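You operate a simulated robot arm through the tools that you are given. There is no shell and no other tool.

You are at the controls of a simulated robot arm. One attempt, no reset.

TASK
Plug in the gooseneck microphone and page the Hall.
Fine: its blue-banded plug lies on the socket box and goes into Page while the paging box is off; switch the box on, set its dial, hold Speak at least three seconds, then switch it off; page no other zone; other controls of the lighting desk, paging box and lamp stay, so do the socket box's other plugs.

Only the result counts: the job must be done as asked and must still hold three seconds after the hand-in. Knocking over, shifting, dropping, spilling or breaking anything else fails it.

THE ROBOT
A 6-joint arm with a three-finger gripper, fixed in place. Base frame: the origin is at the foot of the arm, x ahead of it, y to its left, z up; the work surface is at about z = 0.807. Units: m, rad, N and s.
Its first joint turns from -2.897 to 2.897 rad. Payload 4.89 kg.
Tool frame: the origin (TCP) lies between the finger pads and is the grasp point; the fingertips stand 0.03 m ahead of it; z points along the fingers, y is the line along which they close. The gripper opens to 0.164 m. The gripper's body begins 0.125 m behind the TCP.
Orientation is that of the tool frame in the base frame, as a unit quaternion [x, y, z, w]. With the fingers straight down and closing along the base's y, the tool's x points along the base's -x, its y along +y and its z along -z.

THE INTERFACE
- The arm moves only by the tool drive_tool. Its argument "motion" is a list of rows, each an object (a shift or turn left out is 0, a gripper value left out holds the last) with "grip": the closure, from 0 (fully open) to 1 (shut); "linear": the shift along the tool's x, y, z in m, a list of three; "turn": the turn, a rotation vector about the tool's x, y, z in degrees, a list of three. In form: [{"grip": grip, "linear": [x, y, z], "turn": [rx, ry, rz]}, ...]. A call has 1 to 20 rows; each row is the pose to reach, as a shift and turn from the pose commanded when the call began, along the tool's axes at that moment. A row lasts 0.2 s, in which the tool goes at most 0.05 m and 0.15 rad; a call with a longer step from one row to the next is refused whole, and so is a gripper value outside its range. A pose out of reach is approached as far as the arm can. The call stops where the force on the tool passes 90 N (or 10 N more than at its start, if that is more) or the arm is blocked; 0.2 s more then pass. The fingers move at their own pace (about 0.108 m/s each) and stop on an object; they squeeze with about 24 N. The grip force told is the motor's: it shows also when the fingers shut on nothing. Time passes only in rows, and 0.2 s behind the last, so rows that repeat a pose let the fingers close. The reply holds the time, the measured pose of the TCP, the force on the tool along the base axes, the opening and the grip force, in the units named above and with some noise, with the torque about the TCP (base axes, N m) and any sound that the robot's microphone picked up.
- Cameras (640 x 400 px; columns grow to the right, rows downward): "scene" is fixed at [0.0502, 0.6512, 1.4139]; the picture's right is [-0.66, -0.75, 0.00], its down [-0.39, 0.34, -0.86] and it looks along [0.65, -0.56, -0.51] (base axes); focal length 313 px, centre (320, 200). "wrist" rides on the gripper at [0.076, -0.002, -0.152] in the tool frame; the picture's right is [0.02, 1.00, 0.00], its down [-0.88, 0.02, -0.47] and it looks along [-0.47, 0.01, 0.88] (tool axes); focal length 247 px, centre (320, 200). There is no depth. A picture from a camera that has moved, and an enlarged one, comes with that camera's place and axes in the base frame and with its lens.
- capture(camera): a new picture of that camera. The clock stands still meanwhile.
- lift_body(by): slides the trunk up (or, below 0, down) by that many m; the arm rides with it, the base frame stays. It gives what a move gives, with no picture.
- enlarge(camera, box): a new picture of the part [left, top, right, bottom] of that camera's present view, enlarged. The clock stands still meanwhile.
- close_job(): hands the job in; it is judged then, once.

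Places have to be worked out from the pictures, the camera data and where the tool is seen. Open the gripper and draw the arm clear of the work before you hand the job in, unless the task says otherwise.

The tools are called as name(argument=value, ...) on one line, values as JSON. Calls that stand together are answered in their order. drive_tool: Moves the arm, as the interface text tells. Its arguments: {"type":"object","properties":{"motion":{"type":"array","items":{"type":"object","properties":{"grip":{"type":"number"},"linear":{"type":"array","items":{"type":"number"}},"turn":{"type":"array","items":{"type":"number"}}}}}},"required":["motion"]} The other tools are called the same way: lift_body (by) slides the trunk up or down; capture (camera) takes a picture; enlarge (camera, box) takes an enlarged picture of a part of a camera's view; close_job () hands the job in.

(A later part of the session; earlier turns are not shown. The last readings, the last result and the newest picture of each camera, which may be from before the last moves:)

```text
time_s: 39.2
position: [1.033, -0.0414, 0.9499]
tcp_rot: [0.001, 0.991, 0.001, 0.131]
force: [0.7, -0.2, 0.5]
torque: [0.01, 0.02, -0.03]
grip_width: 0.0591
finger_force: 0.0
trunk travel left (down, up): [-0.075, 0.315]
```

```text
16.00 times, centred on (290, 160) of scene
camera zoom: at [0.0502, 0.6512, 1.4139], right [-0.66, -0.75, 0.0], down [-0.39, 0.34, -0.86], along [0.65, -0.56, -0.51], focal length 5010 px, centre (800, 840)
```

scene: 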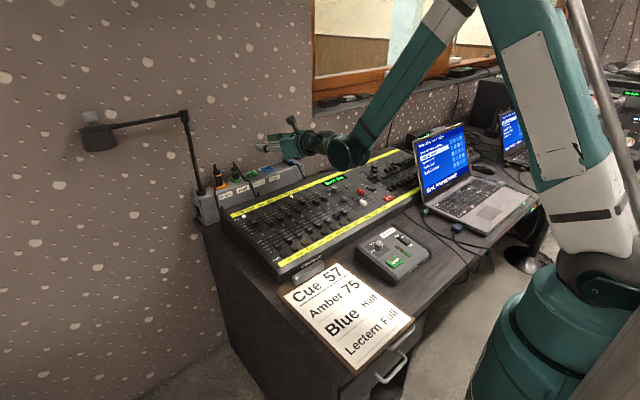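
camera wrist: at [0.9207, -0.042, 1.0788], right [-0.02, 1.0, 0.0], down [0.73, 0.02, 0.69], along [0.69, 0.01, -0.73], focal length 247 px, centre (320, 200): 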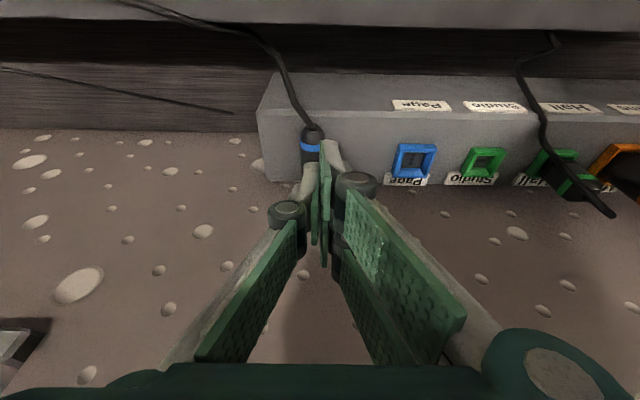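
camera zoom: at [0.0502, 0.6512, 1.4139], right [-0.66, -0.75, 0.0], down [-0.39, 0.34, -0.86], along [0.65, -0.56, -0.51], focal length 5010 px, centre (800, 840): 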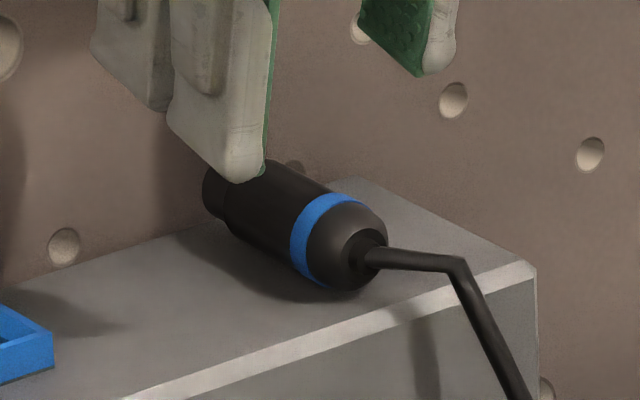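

The plug now lies at y≈-0.0475, still along x. I re-align over it with a steeper attitude (about 10°) and slightly more toward its middle.

drive_tool(motion=[{"linear": [-0.0007, -0.003, 0.005], "turn": [0, 2.5, 0]}, {"linear": [-0.0013, -0.0065, 0.0107], "turn": [0, 5, 0]}, {"linear": [-0.0013, -0.0065, 0.0107], "turn": [0, 5, 0]}])

enlarge(camera="wrist", box=[240, 100, 400, 200])

```text
time_s: 40.0
position: [1.0373, -0.0473, 0.9406]
tcp_rot: [0.002, 0.996, 0.001, 0.088]
force: [-0.2, -0.3, -0.2]
torque: [0.01, -0.03, 0.02]
grip_width: 0.0589
finger_force: 0.1
trunk travel left (down, up): [-0.075, 0.315]
```

```text
4.00 times, centred on (320, 150) of wrist
camera zoom: at [0.9363, -0.0488, 1.0782], right [-0.02, 1.0, 0.0], down [0.78, 0.02, 0.62], along [0.62, 0.01, -0.78], focal length 988 px, centre (320, 400)
```

zoom: 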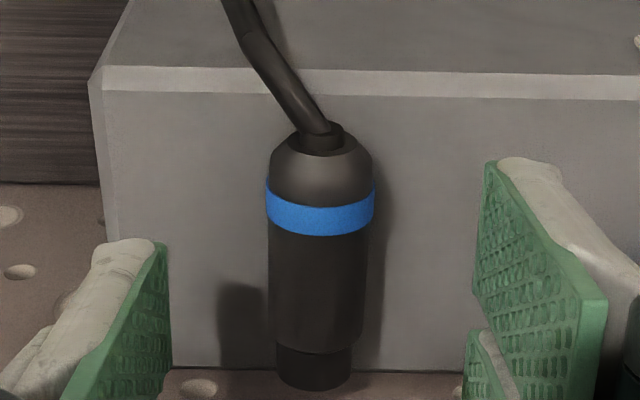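

The 10° attitude is reachable and the plug is centred between the pads. I descend to about z=0.901, then to contact in small steps.

drive_tool(motion=[{"linear": [0.0023, 0, 0.013]}, {"linear": [0.0046, 0, 0.026]}, {"linear": [0.0068, 0, 0.0388]}, {"linear": [0.0068, 0, 0.0388]}])

drive_tool(motion=[{"linear": [0.0002, 0, 0.001]}, {"linear": [0.0004, 0, 0.002]}, {"linear": [0.0004, 0, 0.002]}])

```text
time_s: 41.0
position: [1.0374, -0.0487, 0.9002]
tcp_rot: [0.002, 0.996, 0.001, 0.088]
force: [-0.8, -0.3, -0.1]
torque: [0.03, 0.0, 0.0]
grip_width: 0.0594
finger_force: 0.1
trunk travel left (down, up): [-0.075, 0.315]
```

```text
time_s: 41.8
position: [1.0375, -0.0476, 0.899]
tcp_rot: [0.003, 0.996, 0.0, 0.088]
force: [-0.4, 0.3, -0.6]
torque: [0.01, -0.01, 0.03]
grip_width: 0.0589
finger_force: 0.1
trunk travel left (down, up): [-0.075, 0.315]
```

drive_tool(motion=[{"linear": [0.0001, 0, 0.0007]}, {"linear": [0.0002, 0, 0.0013]}, {"linear": [0.0002, 0, 0.0013]}])

```text
time_s: 42.6
position: [1.037, -0.0473, 0.8974]
tcp_rot: [0.001, 0.996, 0.001, 0.088]
force: [3.3, 0.6, 8.8]
torque: [0.34, 0.11, -0.12]
grip_width: 0.0594
finger_force: 1.2
trunk travel left (down, up): [-0.075, 0.315]
```

Contact at z≈0.8975 as predicted. I back up 1 mm, then close the fingers and read the width.

drive_tool(motion=[{"linear": [-0.0002, 0, -0.001]}, {"grip": 0.75, "linear": [-0.0002, 0, -0.001]}, {"grip": 0.85, "linear": [-0.0002, 0, -0.001]}, {"grip": 1, "linear": [-0.0002, 0, -0.001]}, {"grip": 1, "linear": [-0.0002, 0, -0.001]}, {"grip": 1, "linear": [-0.0002, 0, -0.001]}])

enlarge(camera="wrist", box=[240, 120, 400, 220])

enlarge(camera="scene", box=[274, 150, 306, 170])

```text
time_s: 44.0
position: [1.0381, -0.0486, 0.8992]
tcp_rot: [0.001, 0.996, 0.001, 0.088]
force: [1.2, -0.8, 0.4]
torque: [0.01, 0.02, 0.02]
grip_width: 0.0264
finger_force: 23.8
trunk travel left (down, up): [-0.075, 0.315]
```

```text
4.00 times, centred on (320, 170) of wrist
camera zoom: at [0.9362, -0.0484, 1.0367], right [-0.02, 1.0, 0.0], down [0.78, 0.02, 0.62], along [0.62, 0.01, -0.78], focal length 988 px, centre (320, 320)
```

zoom: 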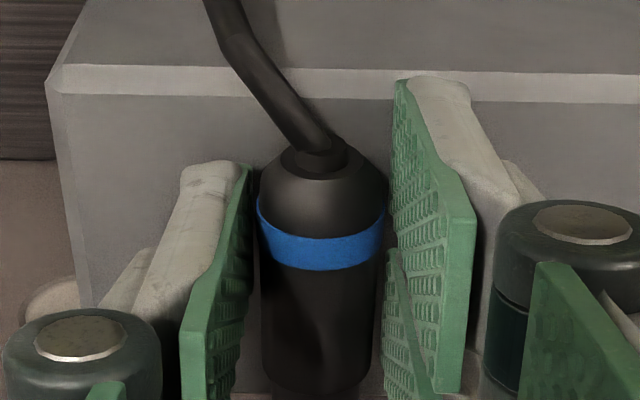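

```text
16.00 times, centred on (290, 160) of scene
camera zoom: at [0.0502, 0.6512, 1.4139], right [-0.66, -0.75, 0.0], down [-0.39, 0.34, -0.86], along [0.65, -0.56, -0.51], focal length 5010 px, centre (800, 840)
```

zoom: 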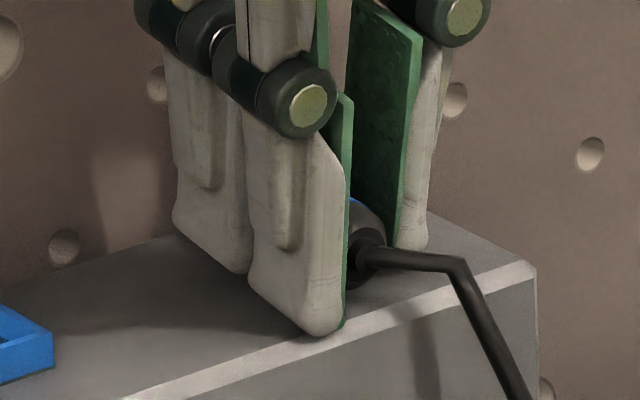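

Gripped at 26.4 mm. I lift in small steps of 3 mm, reading the width each time.

drive_tool(motion=[{"linear": [-0.0001, 0, -0.0007]}, {"linear": [-0.0003, 0, -0.0015]}, {"linear": [-0.0004, 0, -0.0022]}, {"linear": [-0.0005, 0, -0.003]}, {"linear": [-0.0005, 0, -0.003]}])

enlarge(camera="scene", box=[274, 150, 306, 170])

```text
time_s: 45.2
position: [1.0373, -0.0479, 0.9019]
tcp_rot: [0.001, 0.996, 0.0, 0.089]
force: [0.2, -0.1, -1.0]
torque: [0.0, 0.0, 0.03]
grip_width: 0.0262
finger_force: 23.9
trunk travel left (down, up): [-0.075, 0.315]
```

```text
16.00 times, centred on (290, 160) of scene
camera zoom: at [0.0502, 0.6512, 1.4139], right [-0.66, -0.75, 0.0], down [-0.39, 0.34, -0.86], along [0.65, -0.56, -0.51], focal length 5010 px, centre (800, 840)
```

zoom: 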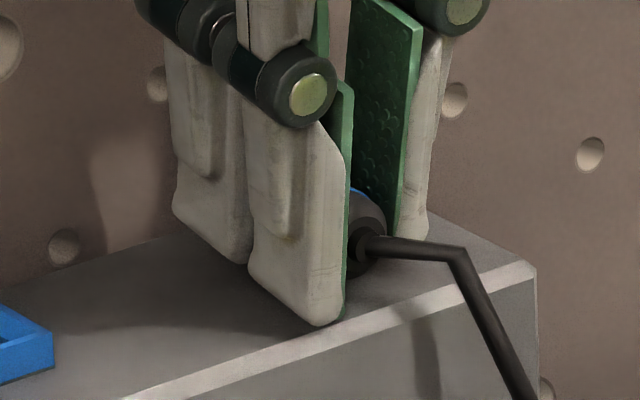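

Width holds at 26.2 mm and the plug seems to rise along. Another slow 5 mm.

drive_tool(motion=[{"linear": [-0.0001, 0, -0.0008]}, {"linear": [-0.0003, 0, -0.0016]}, {"linear": [-0.0004, 0, -0.0025]}, {"linear": [-0.0006, 0, -0.0033]}, {"linear": [-0.0007, 0, -0.0041]}, {"linear": [-0.0009, 0, -0.005]}, {"linear": [-0.0009, 0, -0.005]}])

enlarge(camera="scene", box=[274, 150, 306, 170])

enlarge(camera="wrist", box=[240, 120, 400, 220])

```text
time_s: 46.8
position: [1.038, -0.0477, 0.9055]
tcp_rot: [0.002, 0.996, 0.0, 0.089]
force: [0.1, 0.4, -0.1]
torque: [0.03, -0.03, -0.02]
grip_width: 0.0261
finger_force: 23.9
trunk travel left (down, up): [-0.075, 0.315]
```

```text
16.00 times, centred on (290, 160) of scene
camera zoom: at [0.0502, 0.6512, 1.4139], right [-0.66, -0.75, 0.0], down [-0.39, 0.34, -0.86], along [0.65, -0.56, -0.51], focal length 5010 px, centre (800, 840)
```

zoom: 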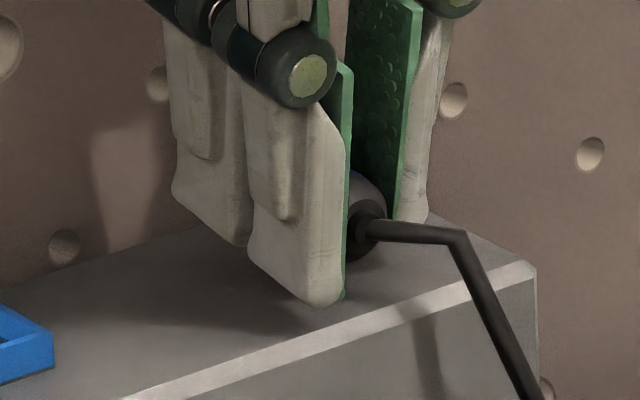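

```text
4.00 times, centred on (320, 170) of wrist
camera zoom: at [0.9359, -0.0487, 1.0446], right [-0.02, 1.0, 0.0], down [0.78, 0.02, 0.62], along [0.62, 0.01, -0.78], focal length 988 px, centre (320, 320)
```

zoom: 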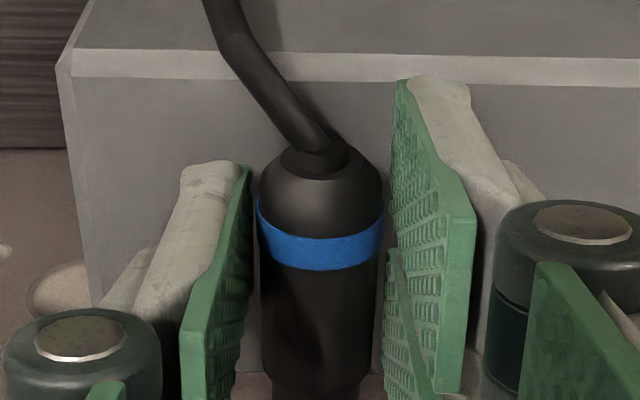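

The plug is riding with the hand. I continue lifting slowly, about 4 cm at 2.5 mm per row.

drive_tool(motion=[{"linear": [-0.0002, 0, -0.0012]}, {"linear": [-0.0005, 0, -0.003]}, {"linear": [-0.001, 0, -0.0055]}, {"linear": [-0.0014, 0, -0.008]}, {"linear": [-0.0018, 0, -0.0105]}, {"linear": [-0.0023, 0, -0.013]}, {"linear": [-0.0027, 0, -0.0155]}, {"linear": [-0.0032, 0, -0.018]}, {"linear": [-0.0036, 0, -0.0205]}, {"linear": [-0.004, 0, -0.023]}, {"linear": [-0.0045, 0, -0.0255]}, {"linear": [-0.0049, 0, -0.028]}, {"linear": [-0.0054, 0, -0.0305]}, {"linear": [-0.0058, 0, -0.033]}, {"linear": [-0.0062, 0, -0.0355]}, {"linear": [-0.0067, 0, -0.038]}, {"linear": [-0.007, 0, -0.04]}, {"linear": [-0.007, 0, -0.04]}])

enlarge(camera="scene", box=[260, 130, 308, 160])

capture(camera="wrist")

```text
time_s: 50.6
position: [1.0376, -0.047, 0.947]
tcp_rot: [0.002, 0.996, 0.0, 0.088]
force: [-0.1, -0.3, -0.6]
torque: [0.01, -0.02, -0.04]
grip_width: 0.0263
finger_force: 23.9
trunk travel left (down, up): [-0.075, 0.315]
```

```text
13.33 times, centred on (284, 145) of scene
camera zoom: at [0.0502, 0.6512, 1.4139], right [-0.66, -0.75, 0.0], down [-0.39, 0.34, -0.86], along [0.65, -0.56, -0.51], focal length 4175 px, centre (800, 933)
```

zoom: 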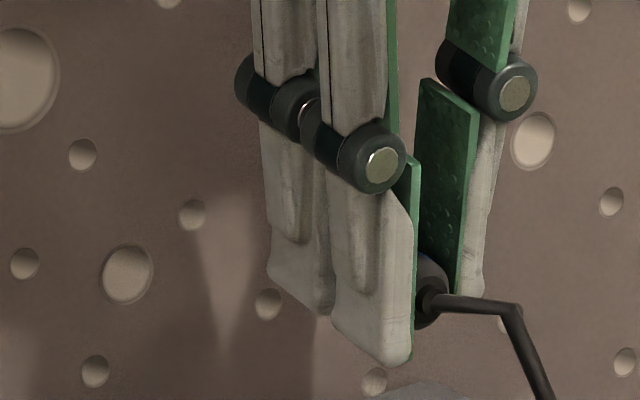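

```text
taken
camera wrist: at [0.9359, -0.0483, 1.0853], right [-0.02, 1.0, 0.0], down [0.78, 0.02, 0.62], along [0.62, 0.01, -0.78], focal length 247 px, centre (320, 200)
```

wrist: 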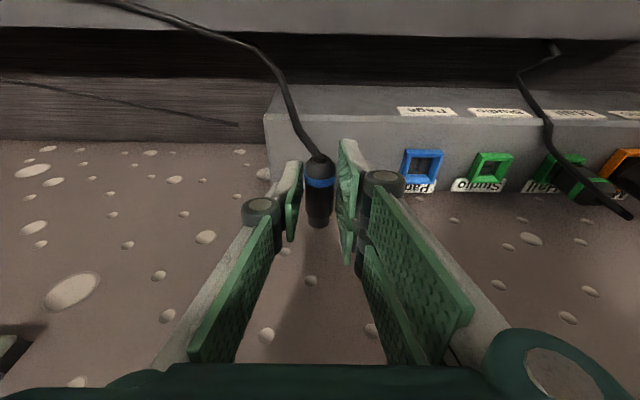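

The plug is held well clear. Now slowly up and back while tilting to 45°, ready for the roll.

drive_tool(motion=[{"linear": [0.0017, 0.0009, -0.0031], "turn": [0, -1.2, 0]}, {"linear": [0.005, 0.0027, -0.0093], "turn": [0, -3.5, 0]}, {"linear": [0.0087, 0.0045, -0.0156], "turn": [0, -5.8, 0]}, {"linear": [0.0122, 0.0063, -0.0218], "turn": [0, -8.2, 0]}, {"linear": [0.0157, 0.0081, -0.0281], "turn": [0, -10.5, 0]}, {"linear": [0.0191, 0.0099, -0.0343], "turn": [0, -12.8, 0]}, {"linear": [0.0226, 0.0117, -0.0406], "turn": [0, -15.2, 0]}, {"linear": [0.0261, 0.0135, -0.0468], "turn": [0, -17.5, 0]}, {"linear": [0.0296, 0.0153, -0.053], "turn": [0, -19.8, 0]}, {"linear": [0.0331, 0.0171, -0.0593], "turn": [0, -22.2, 0]}, {"linear": [0.0365, 0.0189, -0.0655], "turn": [0, -24.5, 0]}, {"linear": [0.04, 0.0207, -0.0718], "turn": [0, -26.8, 0]}, {"linear": [0.0435, 0.0225, -0.078], "turn": [0, -29.2, 0]}, {"linear": [0.047, 0.0243, -0.0842], "turn": [0, -31.5, 0]}, {"linear": [0.0505, 0.0261, -0.0905], "turn": [0, -33.8, 0]}, {"linear": [0.0522, 0.027, -0.0936], "turn": [0, -35, 0]}, {"linear": [0.0522, 0.027, -0.0936], "turn": [0, -35, 0]}])

capture(camera="wrist")

enlarge(camera="scene", box=[240, 90, 400, 190])

```text
time_s: 54.2
position: [0.9699, -0.0219, 1.0325]
tcp_rot: [0.0, 0.924, 0.001, 0.384]
force: [0.6, -0.2, -1.1]
torque: [0.0, 0.03, 0.01]
grip_width: 0.0265
finger_force: 24.0
trunk travel left (down, up): [-0.075, 0.315]
```

```text
taken
camera wrist: at [0.8083, -0.0212, 1.0853], right [-0.01, 1.0, -0.01], down [0.29, 0.02, 0.96], along [0.96, 0.01, -0.29], focal length 247 px, centre (320, 200)
```

wrist: 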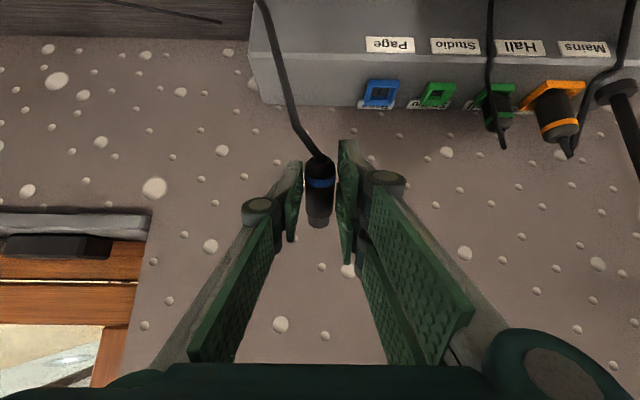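

```text
4.00 times, centred on (320, 140) of scene
camera zoom: at [0.0502, 0.6512, 1.4139], right [-0.66, -0.75, 0.0], down [-0.39, 0.34, -0.86], along [0.65, -0.56, -0.51], focal length 1252 px, centre (320, 440)
```

zoom: 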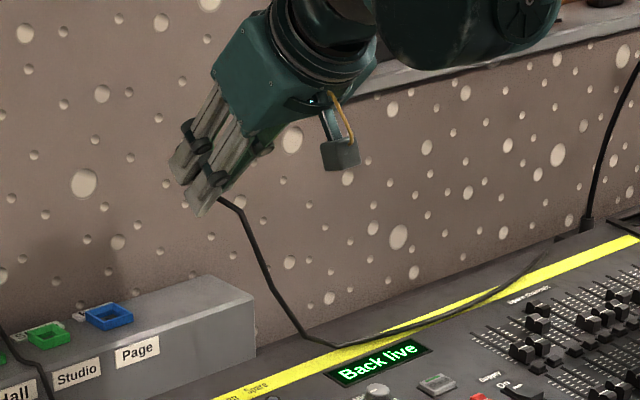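

Plug position in the hand is unchanged. Now I roll +88° slowly, with the plug held.

drive_tool(motion=[{"turn": [0, 0, 2]}, {"turn": [0, 0, 6]}, {"turn": [0, 0, 11]}, {"turn": [0, 0, 16]}, {"turn": [0, 0, 21]}, {"turn": [0, 0, 26]}, {"turn": [0, 0, 31]}, {"turn": [0, 0, 36]}, {"turn": [0, 0, 41]}, {"turn": [0, 0, 46]}, {"turn": [0, 0, 51]}, {"turn": [0, 0, 56]}, {"turn": [0, 0, 61]}, {"turn": [0, 0, 66]}, {"turn": [0, 0, 71]}, {"turn": [0, 0, 76]}, {"turn": [0, 0, 81]}, {"turn": [0, 0, 85]}, {"turn": [0, 0, 88]}, {"turn": [0, 0, 88]}])

enlarge(camera="scene", box=[240, 90, 400, 190])

```text
time_s: 58.4
position: [0.97, -0.0212, 1.0312]
tcp_rot: [0.643, 0.663, 0.265, 0.276]
force: [-0.2, 0.0, -0.8]
torque: [0.02, 0.02, 0.0]
grip_width: 0.0262
finger_force: 23.7
trunk travel left (down, up): [-0.075, 0.315]
```

```text
4.00 times, centred on (320, 140) of scene
camera zoom: at [0.0502, 0.6512, 1.4139], right [-0.66, -0.75, 0.0], down [-0.39, 0.34, -0.86], along [0.65, -0.56, -0.51], focal length 1252 px, centre (320, 440)
```

zoom: 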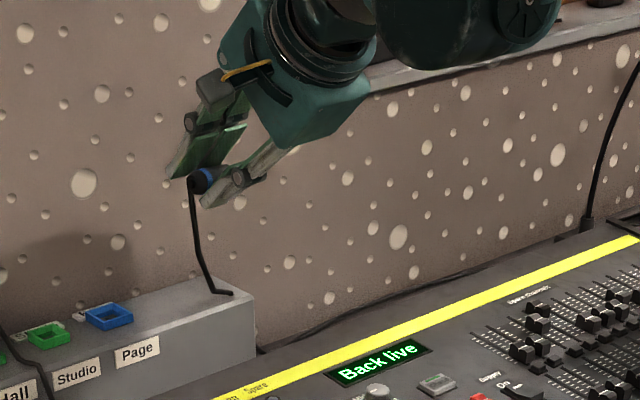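

Still held; the cable follows. Another +84° of roll.

drive_tool(motion=[{"turn": [0, 0, 2]}, {"turn": [0, 0, 6]}, {"turn": [0, 0, 11]}, {"turn": [0, 0, 16]}, {"turn": [0, 0, 21]}, {"turn": [0, 0, 26]}, {"turn": [0, 0, 31]}, {"turn": [0, 0, 36]}, {"turn": [0, 0, 41]}, {"turn": [0, 0, 46]}, {"turn": [0, 0, 51]}, {"turn": [0, 0, 56]}, {"turn": [0, 0, 61]}, {"turn": [0, 0, 66]}, {"turn": [0, 0, 71]}, {"turn": [0, 0, 76]}, {"turn": [0, 0, 80]}, {"turn": [0, 0, 83]}, {"turn": [0, 0, 84]}, {"turn": [0, 0, 84]}])

enlarge(camera="scene", box=[240, 90, 400, 190])

capture(camera="wrist")

```text
time_s: 62.6
position: [0.9706, -0.0216, 1.0319]
tcp_rot: [0.922, 0.062, 0.382, 0.027]
force: [0.3, -0.3, 0.0]
torque: [0.0, 0.01, 0.0]
grip_width: 0.0264
finger_force: 24.0
trunk travel left (down, up): [-0.075, 0.315]
```

```text
4.00 times, centred on (320, 140) of scene
camera zoom: at [0.0502, 0.6512, 1.4139], right [-0.66, -0.75, 0.0], down [-0.39, 0.34, -0.86], along [0.65, -0.56, -0.51], focal length 1252 px, centre (320, 440)
```

zoom: 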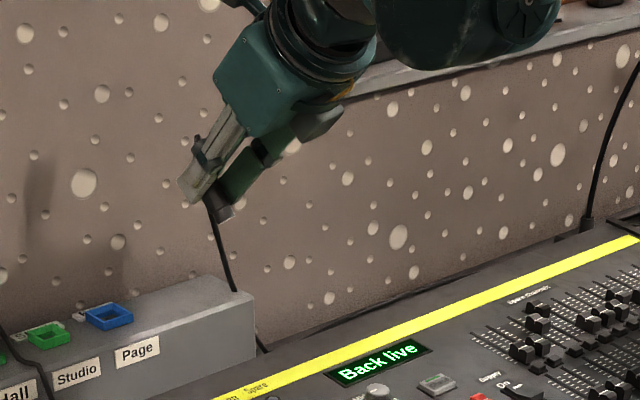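

```text
taken
camera wrist: at [0.9158, -0.0079, 1.1928], right [0.11, -0.99, 0.11], down [-0.95, -0.14, -0.28], along [0.29, -0.08, -0.95], focal length 247 px, centre (320, 200)
```

wrist: 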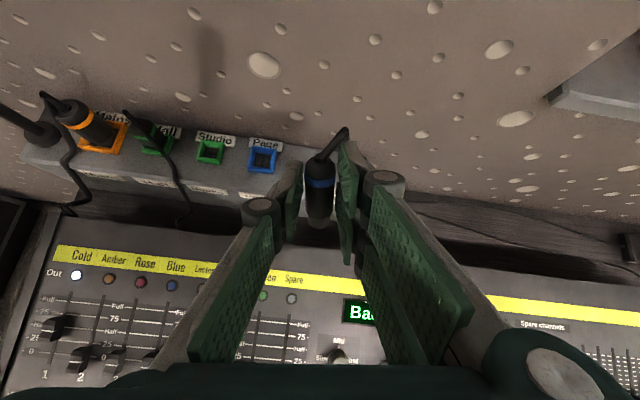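

Plug still firmly held. Now I set a yaw of about 6° (within the roll joint's range) and then tilt to 80° so the plug points straight down.

drive_tool(motion=[{"turn": [1.4, 0, 1.2]}, {"turn": [2.8, 0, 2.3]}, {"turn": [4.24, 0, 3.5]}, {"turn": [4.24, 0, 3.5]}])

drive_tool(motion=[{"turn": [0, 1, 0]}, {"turn": [0, 4, 0]}, {"turn": [0, 8, 0]}, {"turn": [0, 12, 0]}, {"turn": [0, 16, 0]}, {"turn": [0, 20, 0]}, {"turn": [0, 24, 0]}, {"turn": [0, 28, 0]}, {"turn": [0, 32, 0]}, {"turn": [0, 34, 0]}, {"turn": [0, 35, 0]}, {"turn": [0, 35, 0]}])

capture(camera="wrist")

enlarge(camera="scene", box=[240, 90, 400, 190])

```text
time_s: 63.6
position: [0.9706, -0.0202, 1.0315]
tcp_rot: [0.923, 0.048, 0.38, -0.019]
force: [-0.9, 0.0, 0.0]
torque: [-0.03, -0.01, -0.03]
grip_width: 0.0261
finger_force: 24.3
trunk travel left (down, up): [-0.075, 0.315]
```

```text
time_s: 66.2
position: [0.9704, -0.0206, 1.0322]
tcp_rot: [0.766, 0.041, 0.64, -0.033]
force: [0.0, 0.8, -0.5]
torque: [0.02, 0.04, -0.02]
grip_width: 0.0264
finger_force: 24.6
trunk travel left (down, up): [-0.075, 0.315]
```

```text
taken
camera wrist: at [0.8343, -0.0325, 1.1345], right [0.11, -0.99, 0.02], down [-0.62, -0.09, -0.78], along [0.78, 0.07, -0.62], focal length 247 px, centre (320, 200)
```

wrist: 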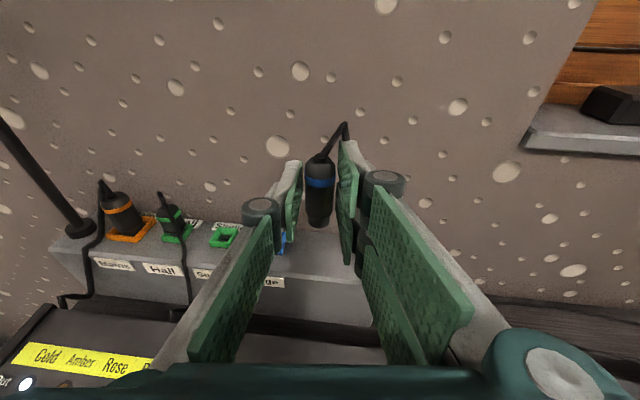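

```text
4.00 times, centred on (320, 140) of scene
camera zoom: at [0.0502, 0.6512, 1.4139], right [-0.66, -0.75, 0.0], down [-0.39, 0.34, -0.86], along [0.65, -0.56, -0.51], focal length 1252 px, centre (320, 440)
```

zoom: 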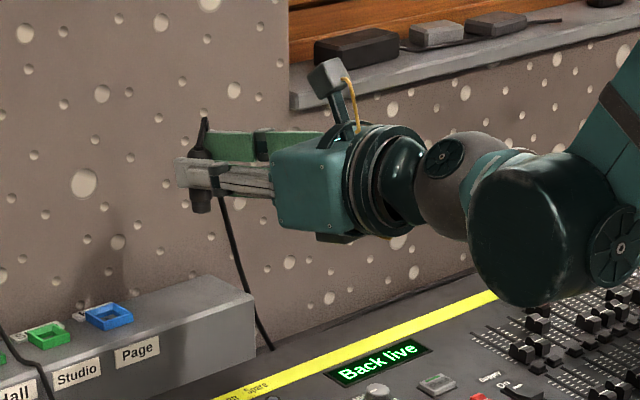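

The plug is now vertical, tip down. I translate level to above the Page socket (TCP about 1.041, 0.051), staying high.

drive_tool(motion=[{"linear": [0.0006, -0.0028, 0.0033]}, {"linear": [0.0018, -0.0083, 0.01]}, {"linear": [0.003, -0.0139, 0.0167]}, {"linear": [0.0042, -0.0194, 0.0233]}, {"linear": [0.0054, -0.025, 0.03]}, {"linear": [0.0066, -0.0306, 0.0366]}, {"linear": [0.0078, -0.0361, 0.0433]}, {"linear": [0.009, -0.0417, 0.05]}, {"linear": [0.0102, -0.0472, 0.0566]}, {"linear": [0.0114, -0.0528, 0.0633]}, {"linear": [0.0126, -0.0583, 0.07]}, {"linear": [0.0135, -0.0625, 0.075]}, {"linear": [0.0138, -0.0639, 0.0766]}, {"linear": [0.0138, -0.0639, 0.0766]}])

capture(camera="wrist")

enlarge(camera="scene", box=[220, 110, 316, 170])

```text
time_s: 69.2
position: [1.0409, 0.0509, 1.0303]
tcp_rot: [0.766, 0.04, 0.641, -0.032]
force: [-0.2, 0.2, 0.0]
torque: [0.0, -0.02, 0.02]
grip_width: 0.0264
finger_force: 23.8
trunk travel left (down, up): [-0.075, 0.315]
```

```text
taken
camera wrist: at [0.9053, 0.0391, 1.1335], right [0.11, -0.99, 0.02], down [-0.62, -0.09, -0.78], along [0.78, 0.07, -0.62], focal length 247 px, centre (320, 200)
```

wrist: 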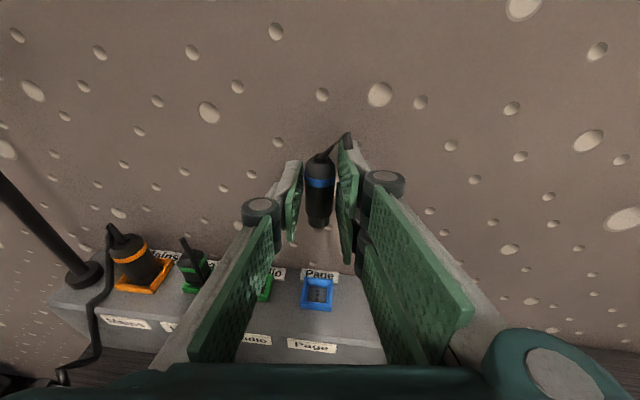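

```text
6.67 times, centred on (268, 140) of scene
camera zoom: at [0.0502, 0.6512, 1.4139], right [-0.66, -0.75, 0.0], down [-0.39, 0.34, -0.86], along [0.65, -0.56, -0.51], focal length 2088 px, centre (667, 600)
```

zoom: 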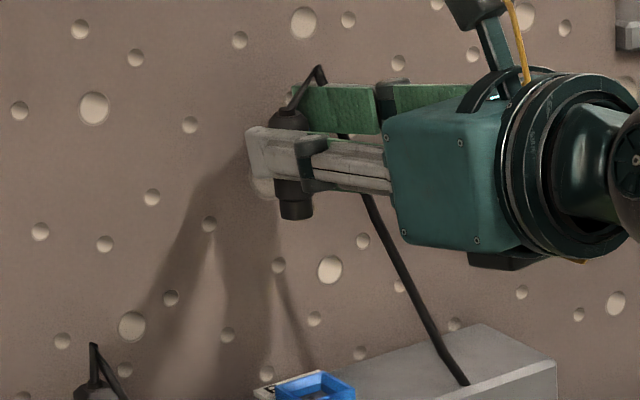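

The plug and the socket are both visible now. I enlarge both views to measure the alignment.

enlarge(camera="wrist", box=[240, 140, 400, 240])

enlarge(camera="wrist", box=[280, 255, 360, 305])

enlarge(camera="scene", box=[240, 120, 304, 160])

enlarge(camera="scene", box=[240, 150, 304, 190])

```text
4.00 times, centred on (320, 190) of wrist
camera zoom: at [0.9053, 0.0391, 1.1335], right [0.11, -0.99, 0.02], down [-0.62, -0.09, -0.78], along [0.78, 0.07, -0.62], focal length 988 px, centre (320, 240)
```

zoom: 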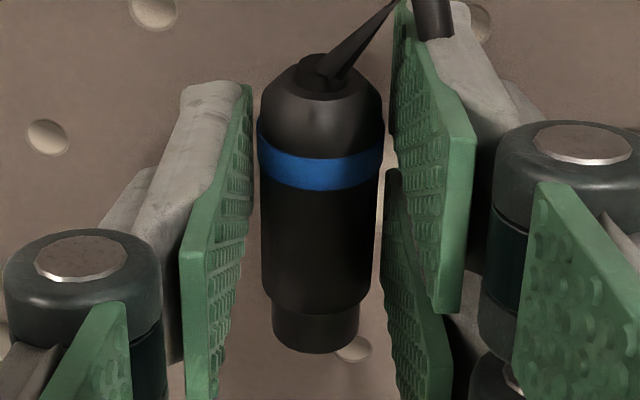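

```text
8.00 times, centred on (320, 280) of wrist
camera zoom: at [0.9053, 0.0391, 1.1335], right [0.11, -0.99, 0.02], down [-0.62, -0.09, -0.78], along [0.78, 0.07, -0.62], focal length 1976 px, centre (320, -440)
```

zoom: 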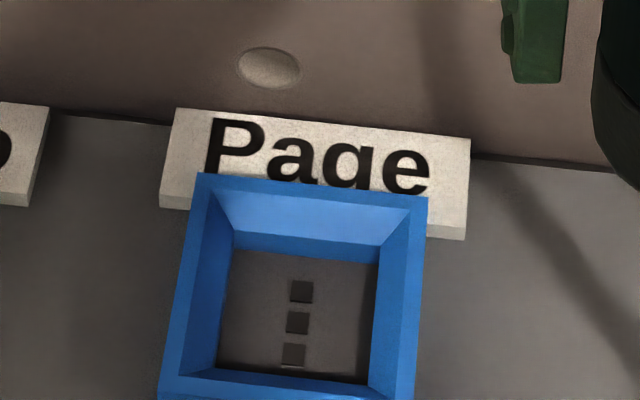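

```text
10.00 times, centred on (272, 140) of scene
camera zoom: at [0.0502, 0.6512, 1.4139], right [-0.66, -0.75, 0.0], down [-0.39, 0.34, -0.86], along [0.65, -0.56, -0.51], focal length 3131 px, centre (800, 800)
```

zoom: 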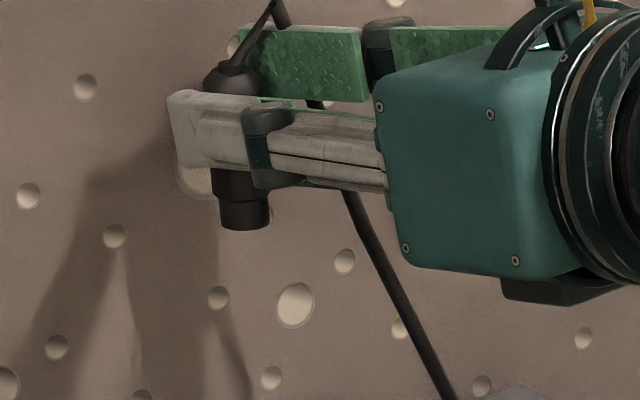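

```text
10.00 times, centred on (272, 170) of scene
camera zoom: at [0.0502, 0.6512, 1.4139], right [-0.66, -0.75, 0.0], down [-0.39, 0.34, -0.86], along [0.65, -0.56, -0.51], focal length 3131 px, centre (800, 500)
```

zoom: 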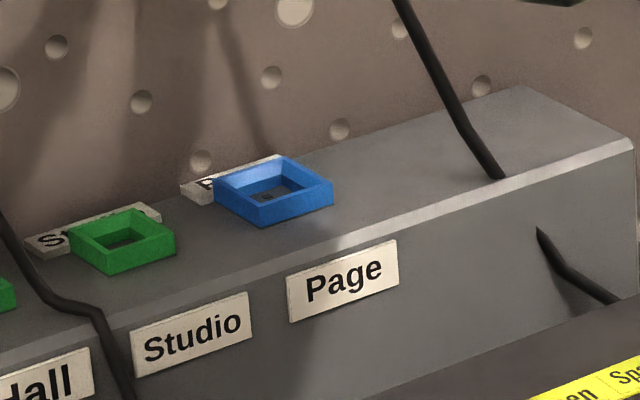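

Tip and socket nearly line up; I zoom in further on the plug from the scene camera to check its verticality precisely.

enlarge(camera="scene", box=[250, 122, 282, 142])

enlarge(camera="scene", box=[250, 160, 282, 180])

```text
16.00 times, centred on (266, 132) of scene
camera zoom: at [0.0502, 0.6512, 1.4139], right [-0.66, -0.75, 0.0], down [-0.39, 0.34, -0.86], along [0.65, -0.56, -0.51], focal length 5010 px, centre (1184, 1288)
```

zoom: 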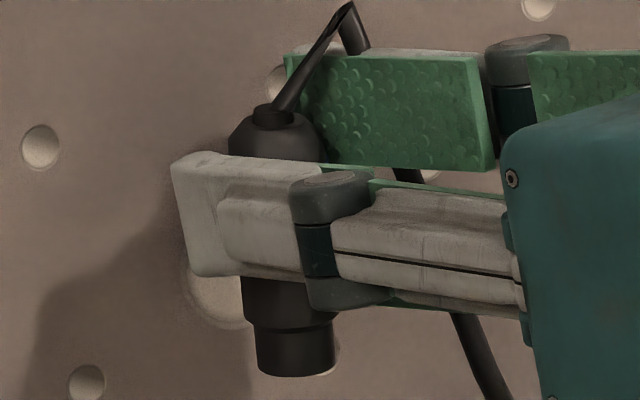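

```text
16.00 times, centred on (266, 170) of scene
camera zoom: at [0.0502, 0.6512, 1.4139], right [-0.66, -0.75, 0.0], down [-0.39, 0.34, -0.86], along [0.65, -0.56, -0.51], focal length 5010 px, centre (1184, 680)
```

zoom: 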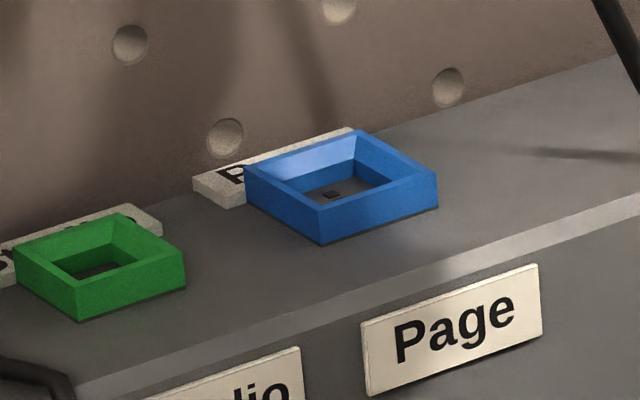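

Scene view shows the plug vertical, and both cameras put the tip within ~1–2 mm of the socket axis. I lower 9 cm slowly to just above the collar.

drive_tool(motion=[{"linear": [-0.003, 0, 0.0005]}, {"linear": [-0.009, 0, 0.0016]}, {"linear": [-0.016, 0, 0.0029]}, {"linear": [-0.023, 0, 0.0042]}, {"linear": [-0.03, 0, 0.0054]}, {"linear": [-0.037, 0, 0.0067]}, {"linear": [-0.044, 0, 0.008]}, {"linear": [-0.051, 0, 0.0092]}, {"linear": [-0.058, 0, 0.0105]}, {"linear": [-0.065, 0, 0.0118]}, {"linear": [-0.072, 0, 0.013]}, {"linear": [-0.079, 0, 0.0143]}, {"linear": [-0.084, 0, 0.0152]}, {"linear": [-0.0886, 0, 0.016]}, {"linear": [-0.0886, 0, 0.016]}])

enlarge(camera="scene", box=[250, 152, 282, 172])

enlarge(camera="wrist", box=[280, 200, 360, 250])

```text
time_s: 72.4
position: [1.0398, 0.0515, 0.9411]
tcp_rot: [0.766, 0.04, 0.641, -0.032]
force: [-0.2, -0.2, -1.3]
torque: [0.04, 0.01, -0.05]
grip_width: 0.0265
finger_force: 24.1
trunk travel left (down, up): [-0.075, 0.315]
```

```text
16.00 times, centred on (266, 162) of scene
camera zoom: at [0.0502, 0.6512, 1.4139], right [-0.66, -0.75, 0.0], down [-0.39, 0.34, -0.86], along [0.65, -0.56, -0.51], focal length 5010 px, centre (1184, 808)
```

zoom: 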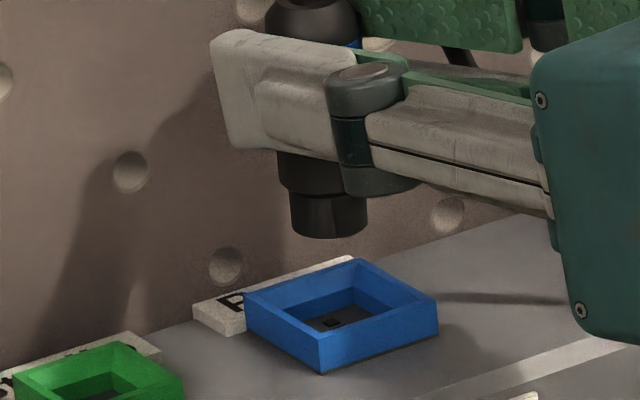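

```text
8.00 times, centred on (320, 225) of wrist
camera zoom: at [0.9051, 0.039, 1.044], right [0.11, -0.99, 0.02], down [-0.62, -0.09, -0.78], along [0.78, 0.07, -0.62], focal length 1976 px, centre (320, 0)
```

zoom: 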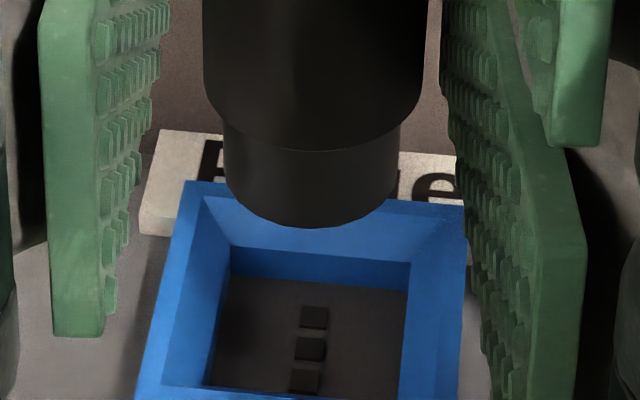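

Very close: plug tip is ~0.3 mm in y and perhaps ~1 mm in +x off the socket centre. I shift back 1 mm in x and lower 20 mm so the tip enters the funnel, watching force.

drive_tool(motion=[{"linear": [-0.0002, 0.0001, -0.001]}, {"linear": [-0.003, 0.0001, -0.0005]}, {"linear": [-0.006, 0.0001, 0.0001]}, {"linear": [-0.009, 0.0001, 0.0006]}, {"linear": [-0.012, 0.0001, 0.0012]}, {"linear": [-0.015, 0.0001, 0.0017]}, {"linear": [-0.018, 0.0001, 0.0022]}, {"linear": [-0.0199, 0.0001, 0.0026]}, {"linear": [-0.0199, 0.0001, 0.0026]}])

enlarge(camera="scene", box=[250, 152, 282, 172])

enlarge(camera="wrist", box=[280, 200, 360, 250])

```text
time_s: 74.4
position: [1.0398, 0.0501, 0.9219]
tcp_rot: [0.766, 0.041, 0.641, -0.033]
force: [-0.1, -0.4, 0.1]
torque: [0.02, 0.02, -0.01]
grip_width: 0.0265
finger_force: 23.5
trunk travel left (down, up): [-0.075, 0.315]
```

```text
16.00 times, centred on (266, 162) of scene
camera zoom: at [0.0502, 0.6512, 1.4139], right [-0.66, -0.75, 0.0], down [-0.39, 0.34, -0.86], along [0.65, -0.56, -0.51], focal length 5010 px, centre (1184, 808)
```

zoom: 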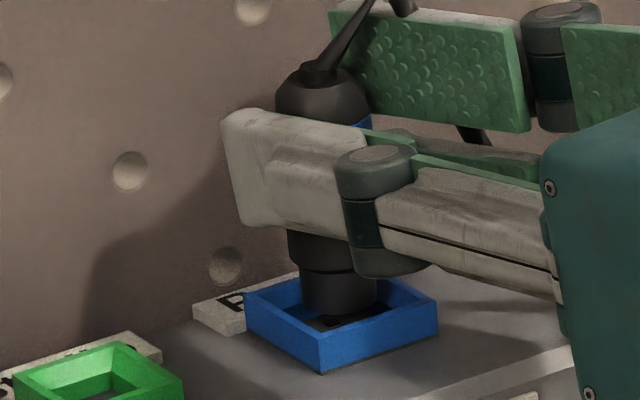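

```text
8.00 times, centred on (320, 225) of wrist
camera zoom: at [0.904, 0.039, 1.0238], right [0.11, -0.99, 0.02], down [-0.62, -0.09, -0.78], along [0.78, 0.07, -0.62], focal length 1976 px, centre (320, 0)
```

zoom: 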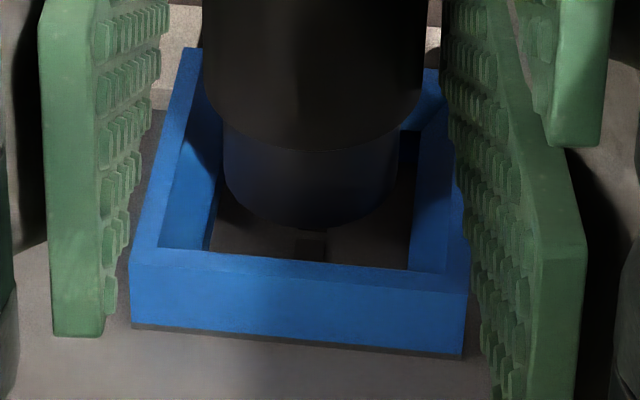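

The tip is inside the funnel, centred within about a millimetre in both views, no contact force. I lower another 7 mm in small steps.

drive_tool(motion=[{"linear": [-0.0015, 0, 0.0003]}, {"linear": [-0.003, 0, 0.0005]}, {"linear": [-0.0045, 0, 0.0008]}, {"linear": [-0.006, 0, 0.0011]}, {"linear": [-0.0069, 0, 0.0013]}, {"linear": [-0.0069, 0, 0.0013]}])

enlarge(camera="scene", box=[250, 152, 282, 172])

enlarge(camera="wrist", box=[280, 190, 360, 240])

```text
time_s: 75.8
position: [1.0391, 0.0504, 0.9129]
tcp_rot: [0.766, 0.042, 0.641, -0.034]
force: [0.6, 0.6, -0.4]
torque: [0.0, 0.0, -0.01]
grip_width: 0.0261
finger_force: 24.1
trunk travel left (down, up): [-0.075, 0.315]
```

```text
16.00 times, centred on (266, 162) of scene
camera zoom: at [0.0502, 0.6512, 1.4139], right [-0.66, -0.75, 0.0], down [-0.39, 0.34, -0.86], along [0.65, -0.56, -0.51], focal length 5010 px, centre (1184, 808)
```

zoom: 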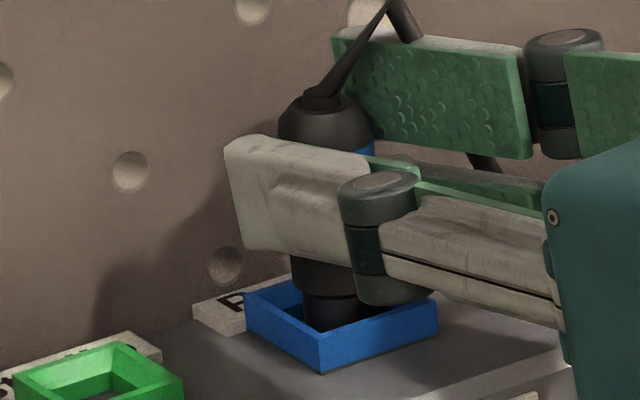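

```text
8.00 times, centred on (320, 215) of wrist
camera zoom: at [0.904, 0.0388, 1.0167], right [0.11, -0.99, 0.02], down [-0.62, -0.09, -0.78], along [0.78, 0.07, -0.62], focal length 1976 px, centre (320, 80)
```

zoom: 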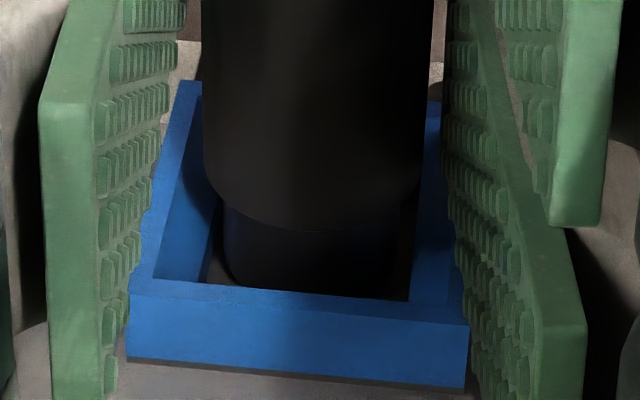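

Still free. I continue down 2 mm, then check force again.

drive_tool(motion=[{"linear": [-0.001, 0, 0.0002]}, {"linear": [-0.002, 0, 0.0004]}, {"linear": [-0.002, 0, 0.0004]}])

drive_tool(motion=[{"linear": [-0.001, 0, 0.0002]}, {"linear": [-0.0015, 0, 0.0003]}, {"linear": [-0.0015, 0, 0.0003]}])

```text
time_s: 76.6
position: [1.0399, 0.0501, 0.9119]
tcp_rot: [0.766, 0.042, 0.64, -0.034]
force: [0.9, -0.7, 0.1]
torque: [0.03, -0.03, 0.02]
grip_width: 0.026
finger_force: 23.8
trunk travel left (down, up): [-0.075, 0.315]
```

```text
time_s: 77.4
position: [1.0395, 0.0499, 0.9117]
tcp_rot: [0.766, 0.041, 0.641, -0.033]
force: [5.4, 2.1, 17.8]
torque: [0.06, -0.53, 0.0]
grip_width: 0.0263
finger_force: 23.5
trunk travel left (down, up): [-0.075, 0.315]
```

Contact now: ~18 N on the plug, centred. I look at both views to judge the insertion depth.

enlarge(camera="scene", box=[250, 152, 282, 172])

enlarge(camera="wrist", box=[280, 190, 360, 240])

enlarge(camera="scene", box=[222, 157, 254, 177])

```text
16.00 times, centred on (266, 162) of scene
camera zoom: at [0.0502, 0.6512, 1.4139], right [-0.66, -0.75, 0.0], down [-0.39, 0.34, -0.86], along [0.65, -0.56, -0.51], focal length 5010 px, centre (1184, 808)
```

zoom: 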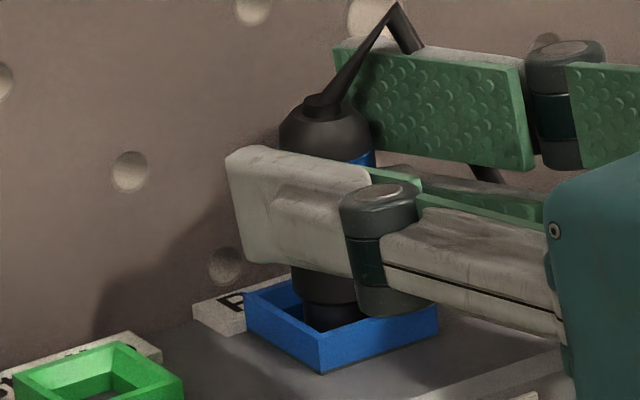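

```text
8.00 times, centred on (320, 215) of wrist
camera zoom: at [0.9038, 0.0388, 1.0136], right [0.11, -0.99, 0.02], down [-0.62, -0.09, -0.78], along [0.78, 0.07, -0.62], focal length 1976 px, centre (320, 80)
```

zoom: 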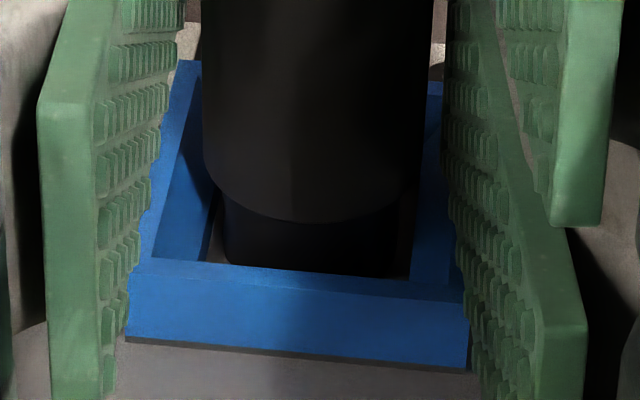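

```text
16.00 times, centred on (238, 167) of scene
camera zoom: at [0.0502, 0.6512, 1.4139], right [-0.66, -0.75, 0.0], down [-0.39, 0.34, -0.86], along [0.65, -0.56, -0.51], focal length 5010 px, centre (1632, 728)
```

zoom: 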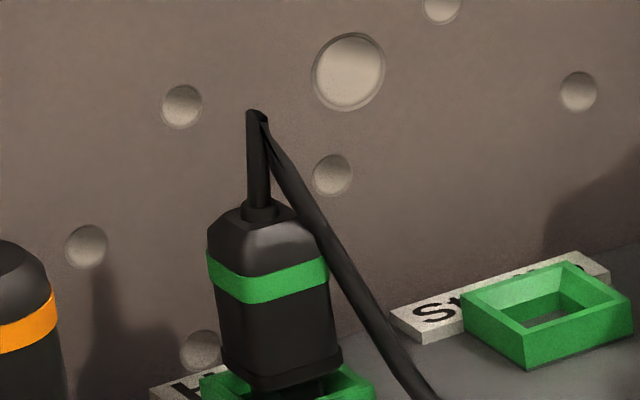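

I compare with how deep the seated Hall plug sits in its collar.

enlarge(camera="scene", box=[218, 160, 258, 185])

enlarge(camera="scene", box=[250, 155, 290, 180])

```text
16.00 times, centred on (238, 172) of scene
camera zoom: at [0.0502, 0.6512, 1.4139], right [-0.66, -0.75, 0.0], down [-0.39, 0.34, -0.86], along [0.65, -0.56, -0.51], focal length 5010 px, centre (1632, 640)
```

zoom: 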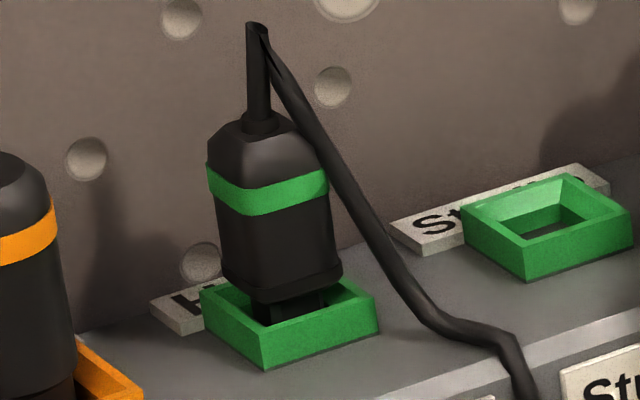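

```text
16.00 times, centred on (270, 168) of scene
camera zoom: at [0.0502, 0.6512, 1.4139], right [-0.66, -0.75, 0.0], down [-0.39, 0.34, -0.86], along [0.65, -0.56, -0.51], focal length 5010 px, centre (1120, 720)
```

zoom: 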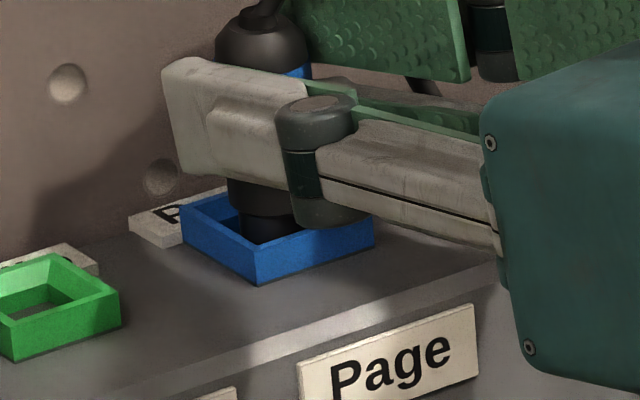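

The blue plug's tip appears bottomed in the collar (deeper relative to the rim than the Hall plug). I press a little more (1.5 mm) to seat it and listen.

drive_tool(motion=[{"linear": [-0.0007, 0, 0.0001]}, {"linear": [-0.0015, 0, 0.0003]}, {"linear": [-0.0015, 0, 0.0003]}, {"linear": [-0.0015, 0, 0.0003]}])

enlarge(camera="scene", box=[250, 155, 290, 180])

enlarge(camera="wrist", box=[260, 150, 380, 225])

```text
time_s: 78.4
position: [1.039, 0.0502, 0.9105]
tcp_rot: [0.766, 0.041, 0.64, -0.033]
force: [5.1, 2.8, 19.9]
torque: [-0.03, -0.54, 0.07]
grip_width: 0.0261
finger_force: 24.1
trunk travel left (down, up): [-0.075, 0.315]
```

```text
16.00 times, centred on (270, 168) of scene
camera zoom: at [0.0502, 0.6512, 1.4139], right [-0.66, -0.75, 0.0], down [-0.39, 0.34, -0.86], along [0.65, -0.56, -0.51], focal length 5010 px, centre (1120, 720)
```

zoom: 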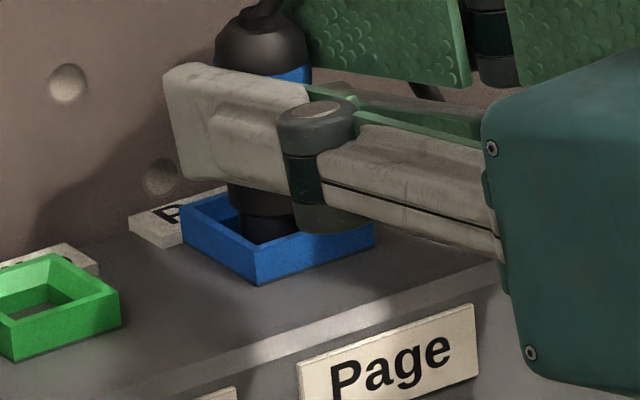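

```text
5.33 times, centred on (320, 188) of wrist
camera zoom: at [0.9035, 0.0387, 1.0124], right [0.11, -0.99, 0.02], down [-0.62, -0.09, -0.78], along [0.78, 0.07, -0.62], focal length 1317 px, centre (320, 267)
```

zoom: 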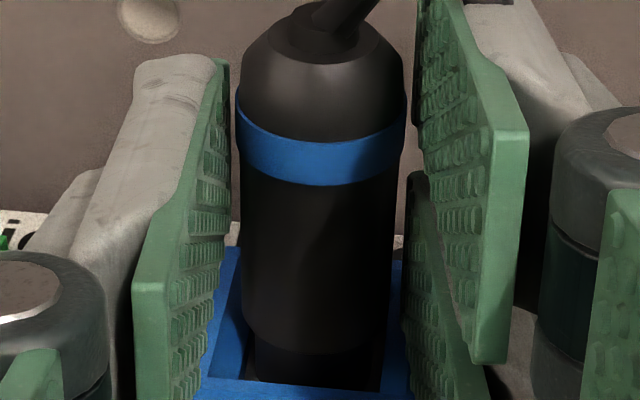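

Pressing further only slides the fingers on the plug (~20 N), so it is bottomed. I ease up 1 mm to relax the force, then open the fingers gently.

drive_tool(motion=[{"linear": [0.0005, 0, -0.0001]}, {"linear": [0.001, 0, -0.0002]}, {"linear": [0.001, 0, -0.0002]}])

drive_tool(motion=[{"grip": 0.82}, {"grip": 0.8}, {"grip": 0.76}, {"grip": 0.72}, {"grip": 0.7}, {"grip": 0.7}])

enlarge(camera="scene", box=[250, 155, 290, 180])

enlarge(camera="wrist", box=[260, 150, 380, 225])

```text
time_s: 79.2
position: [1.039, 0.0497, 0.9102]
tcp_rot: [0.766, 0.041, 0.64, -0.033]
force: [-5.6, 2.1, 0.1]
torque: [-0.05, 0.09, 0.02]
grip_width: 0.0262
finger_force: 23.9
trunk travel left (down, up): [-0.075, 0.315]
```

```text
time_s: 80.6
position: [1.0389, 0.0502, 0.9108]
tcp_rot: [0.766, 0.042, 0.64, -0.034]
force: [-0.2, -0.4, -0.1]
torque: [0.0, -0.01, 0.0]
grip_width: 0.0491
finger_force: 0.1
trunk travel left (down, up): [-0.075, 0.315]
```

```text
16.00 times, centred on (270, 168) of scene
camera zoom: at [0.0502, 0.6512, 1.4139], right [-0.66, -0.75, 0.0], down [-0.39, 0.34, -0.86], along [0.65, -0.56, -0.51], focal length 5010 px, centre (1120, 720)
```

zoom: 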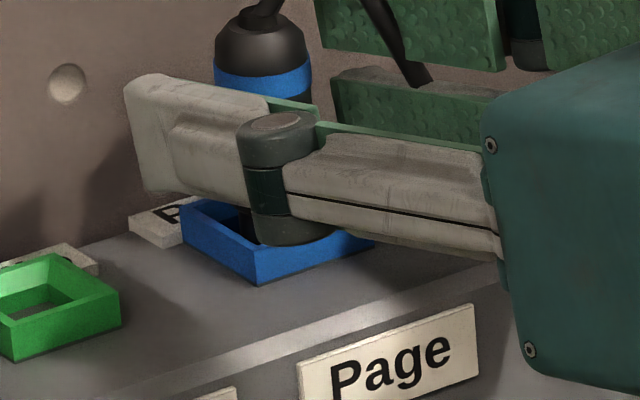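

```text
5.33 times, centred on (320, 188) of wrist
camera zoom: at [0.9041, 0.0385, 1.0129], right [0.11, -0.99, 0.02], down [-0.62, -0.09, -0.78], along [0.78, 0.07, -0.62], focal length 1317 px, centre (320, 267)
```

zoom: 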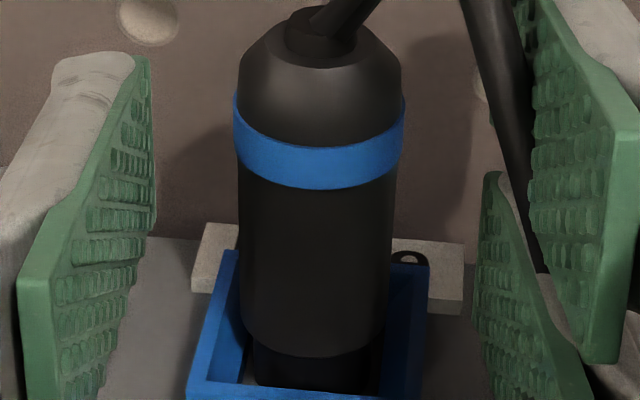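

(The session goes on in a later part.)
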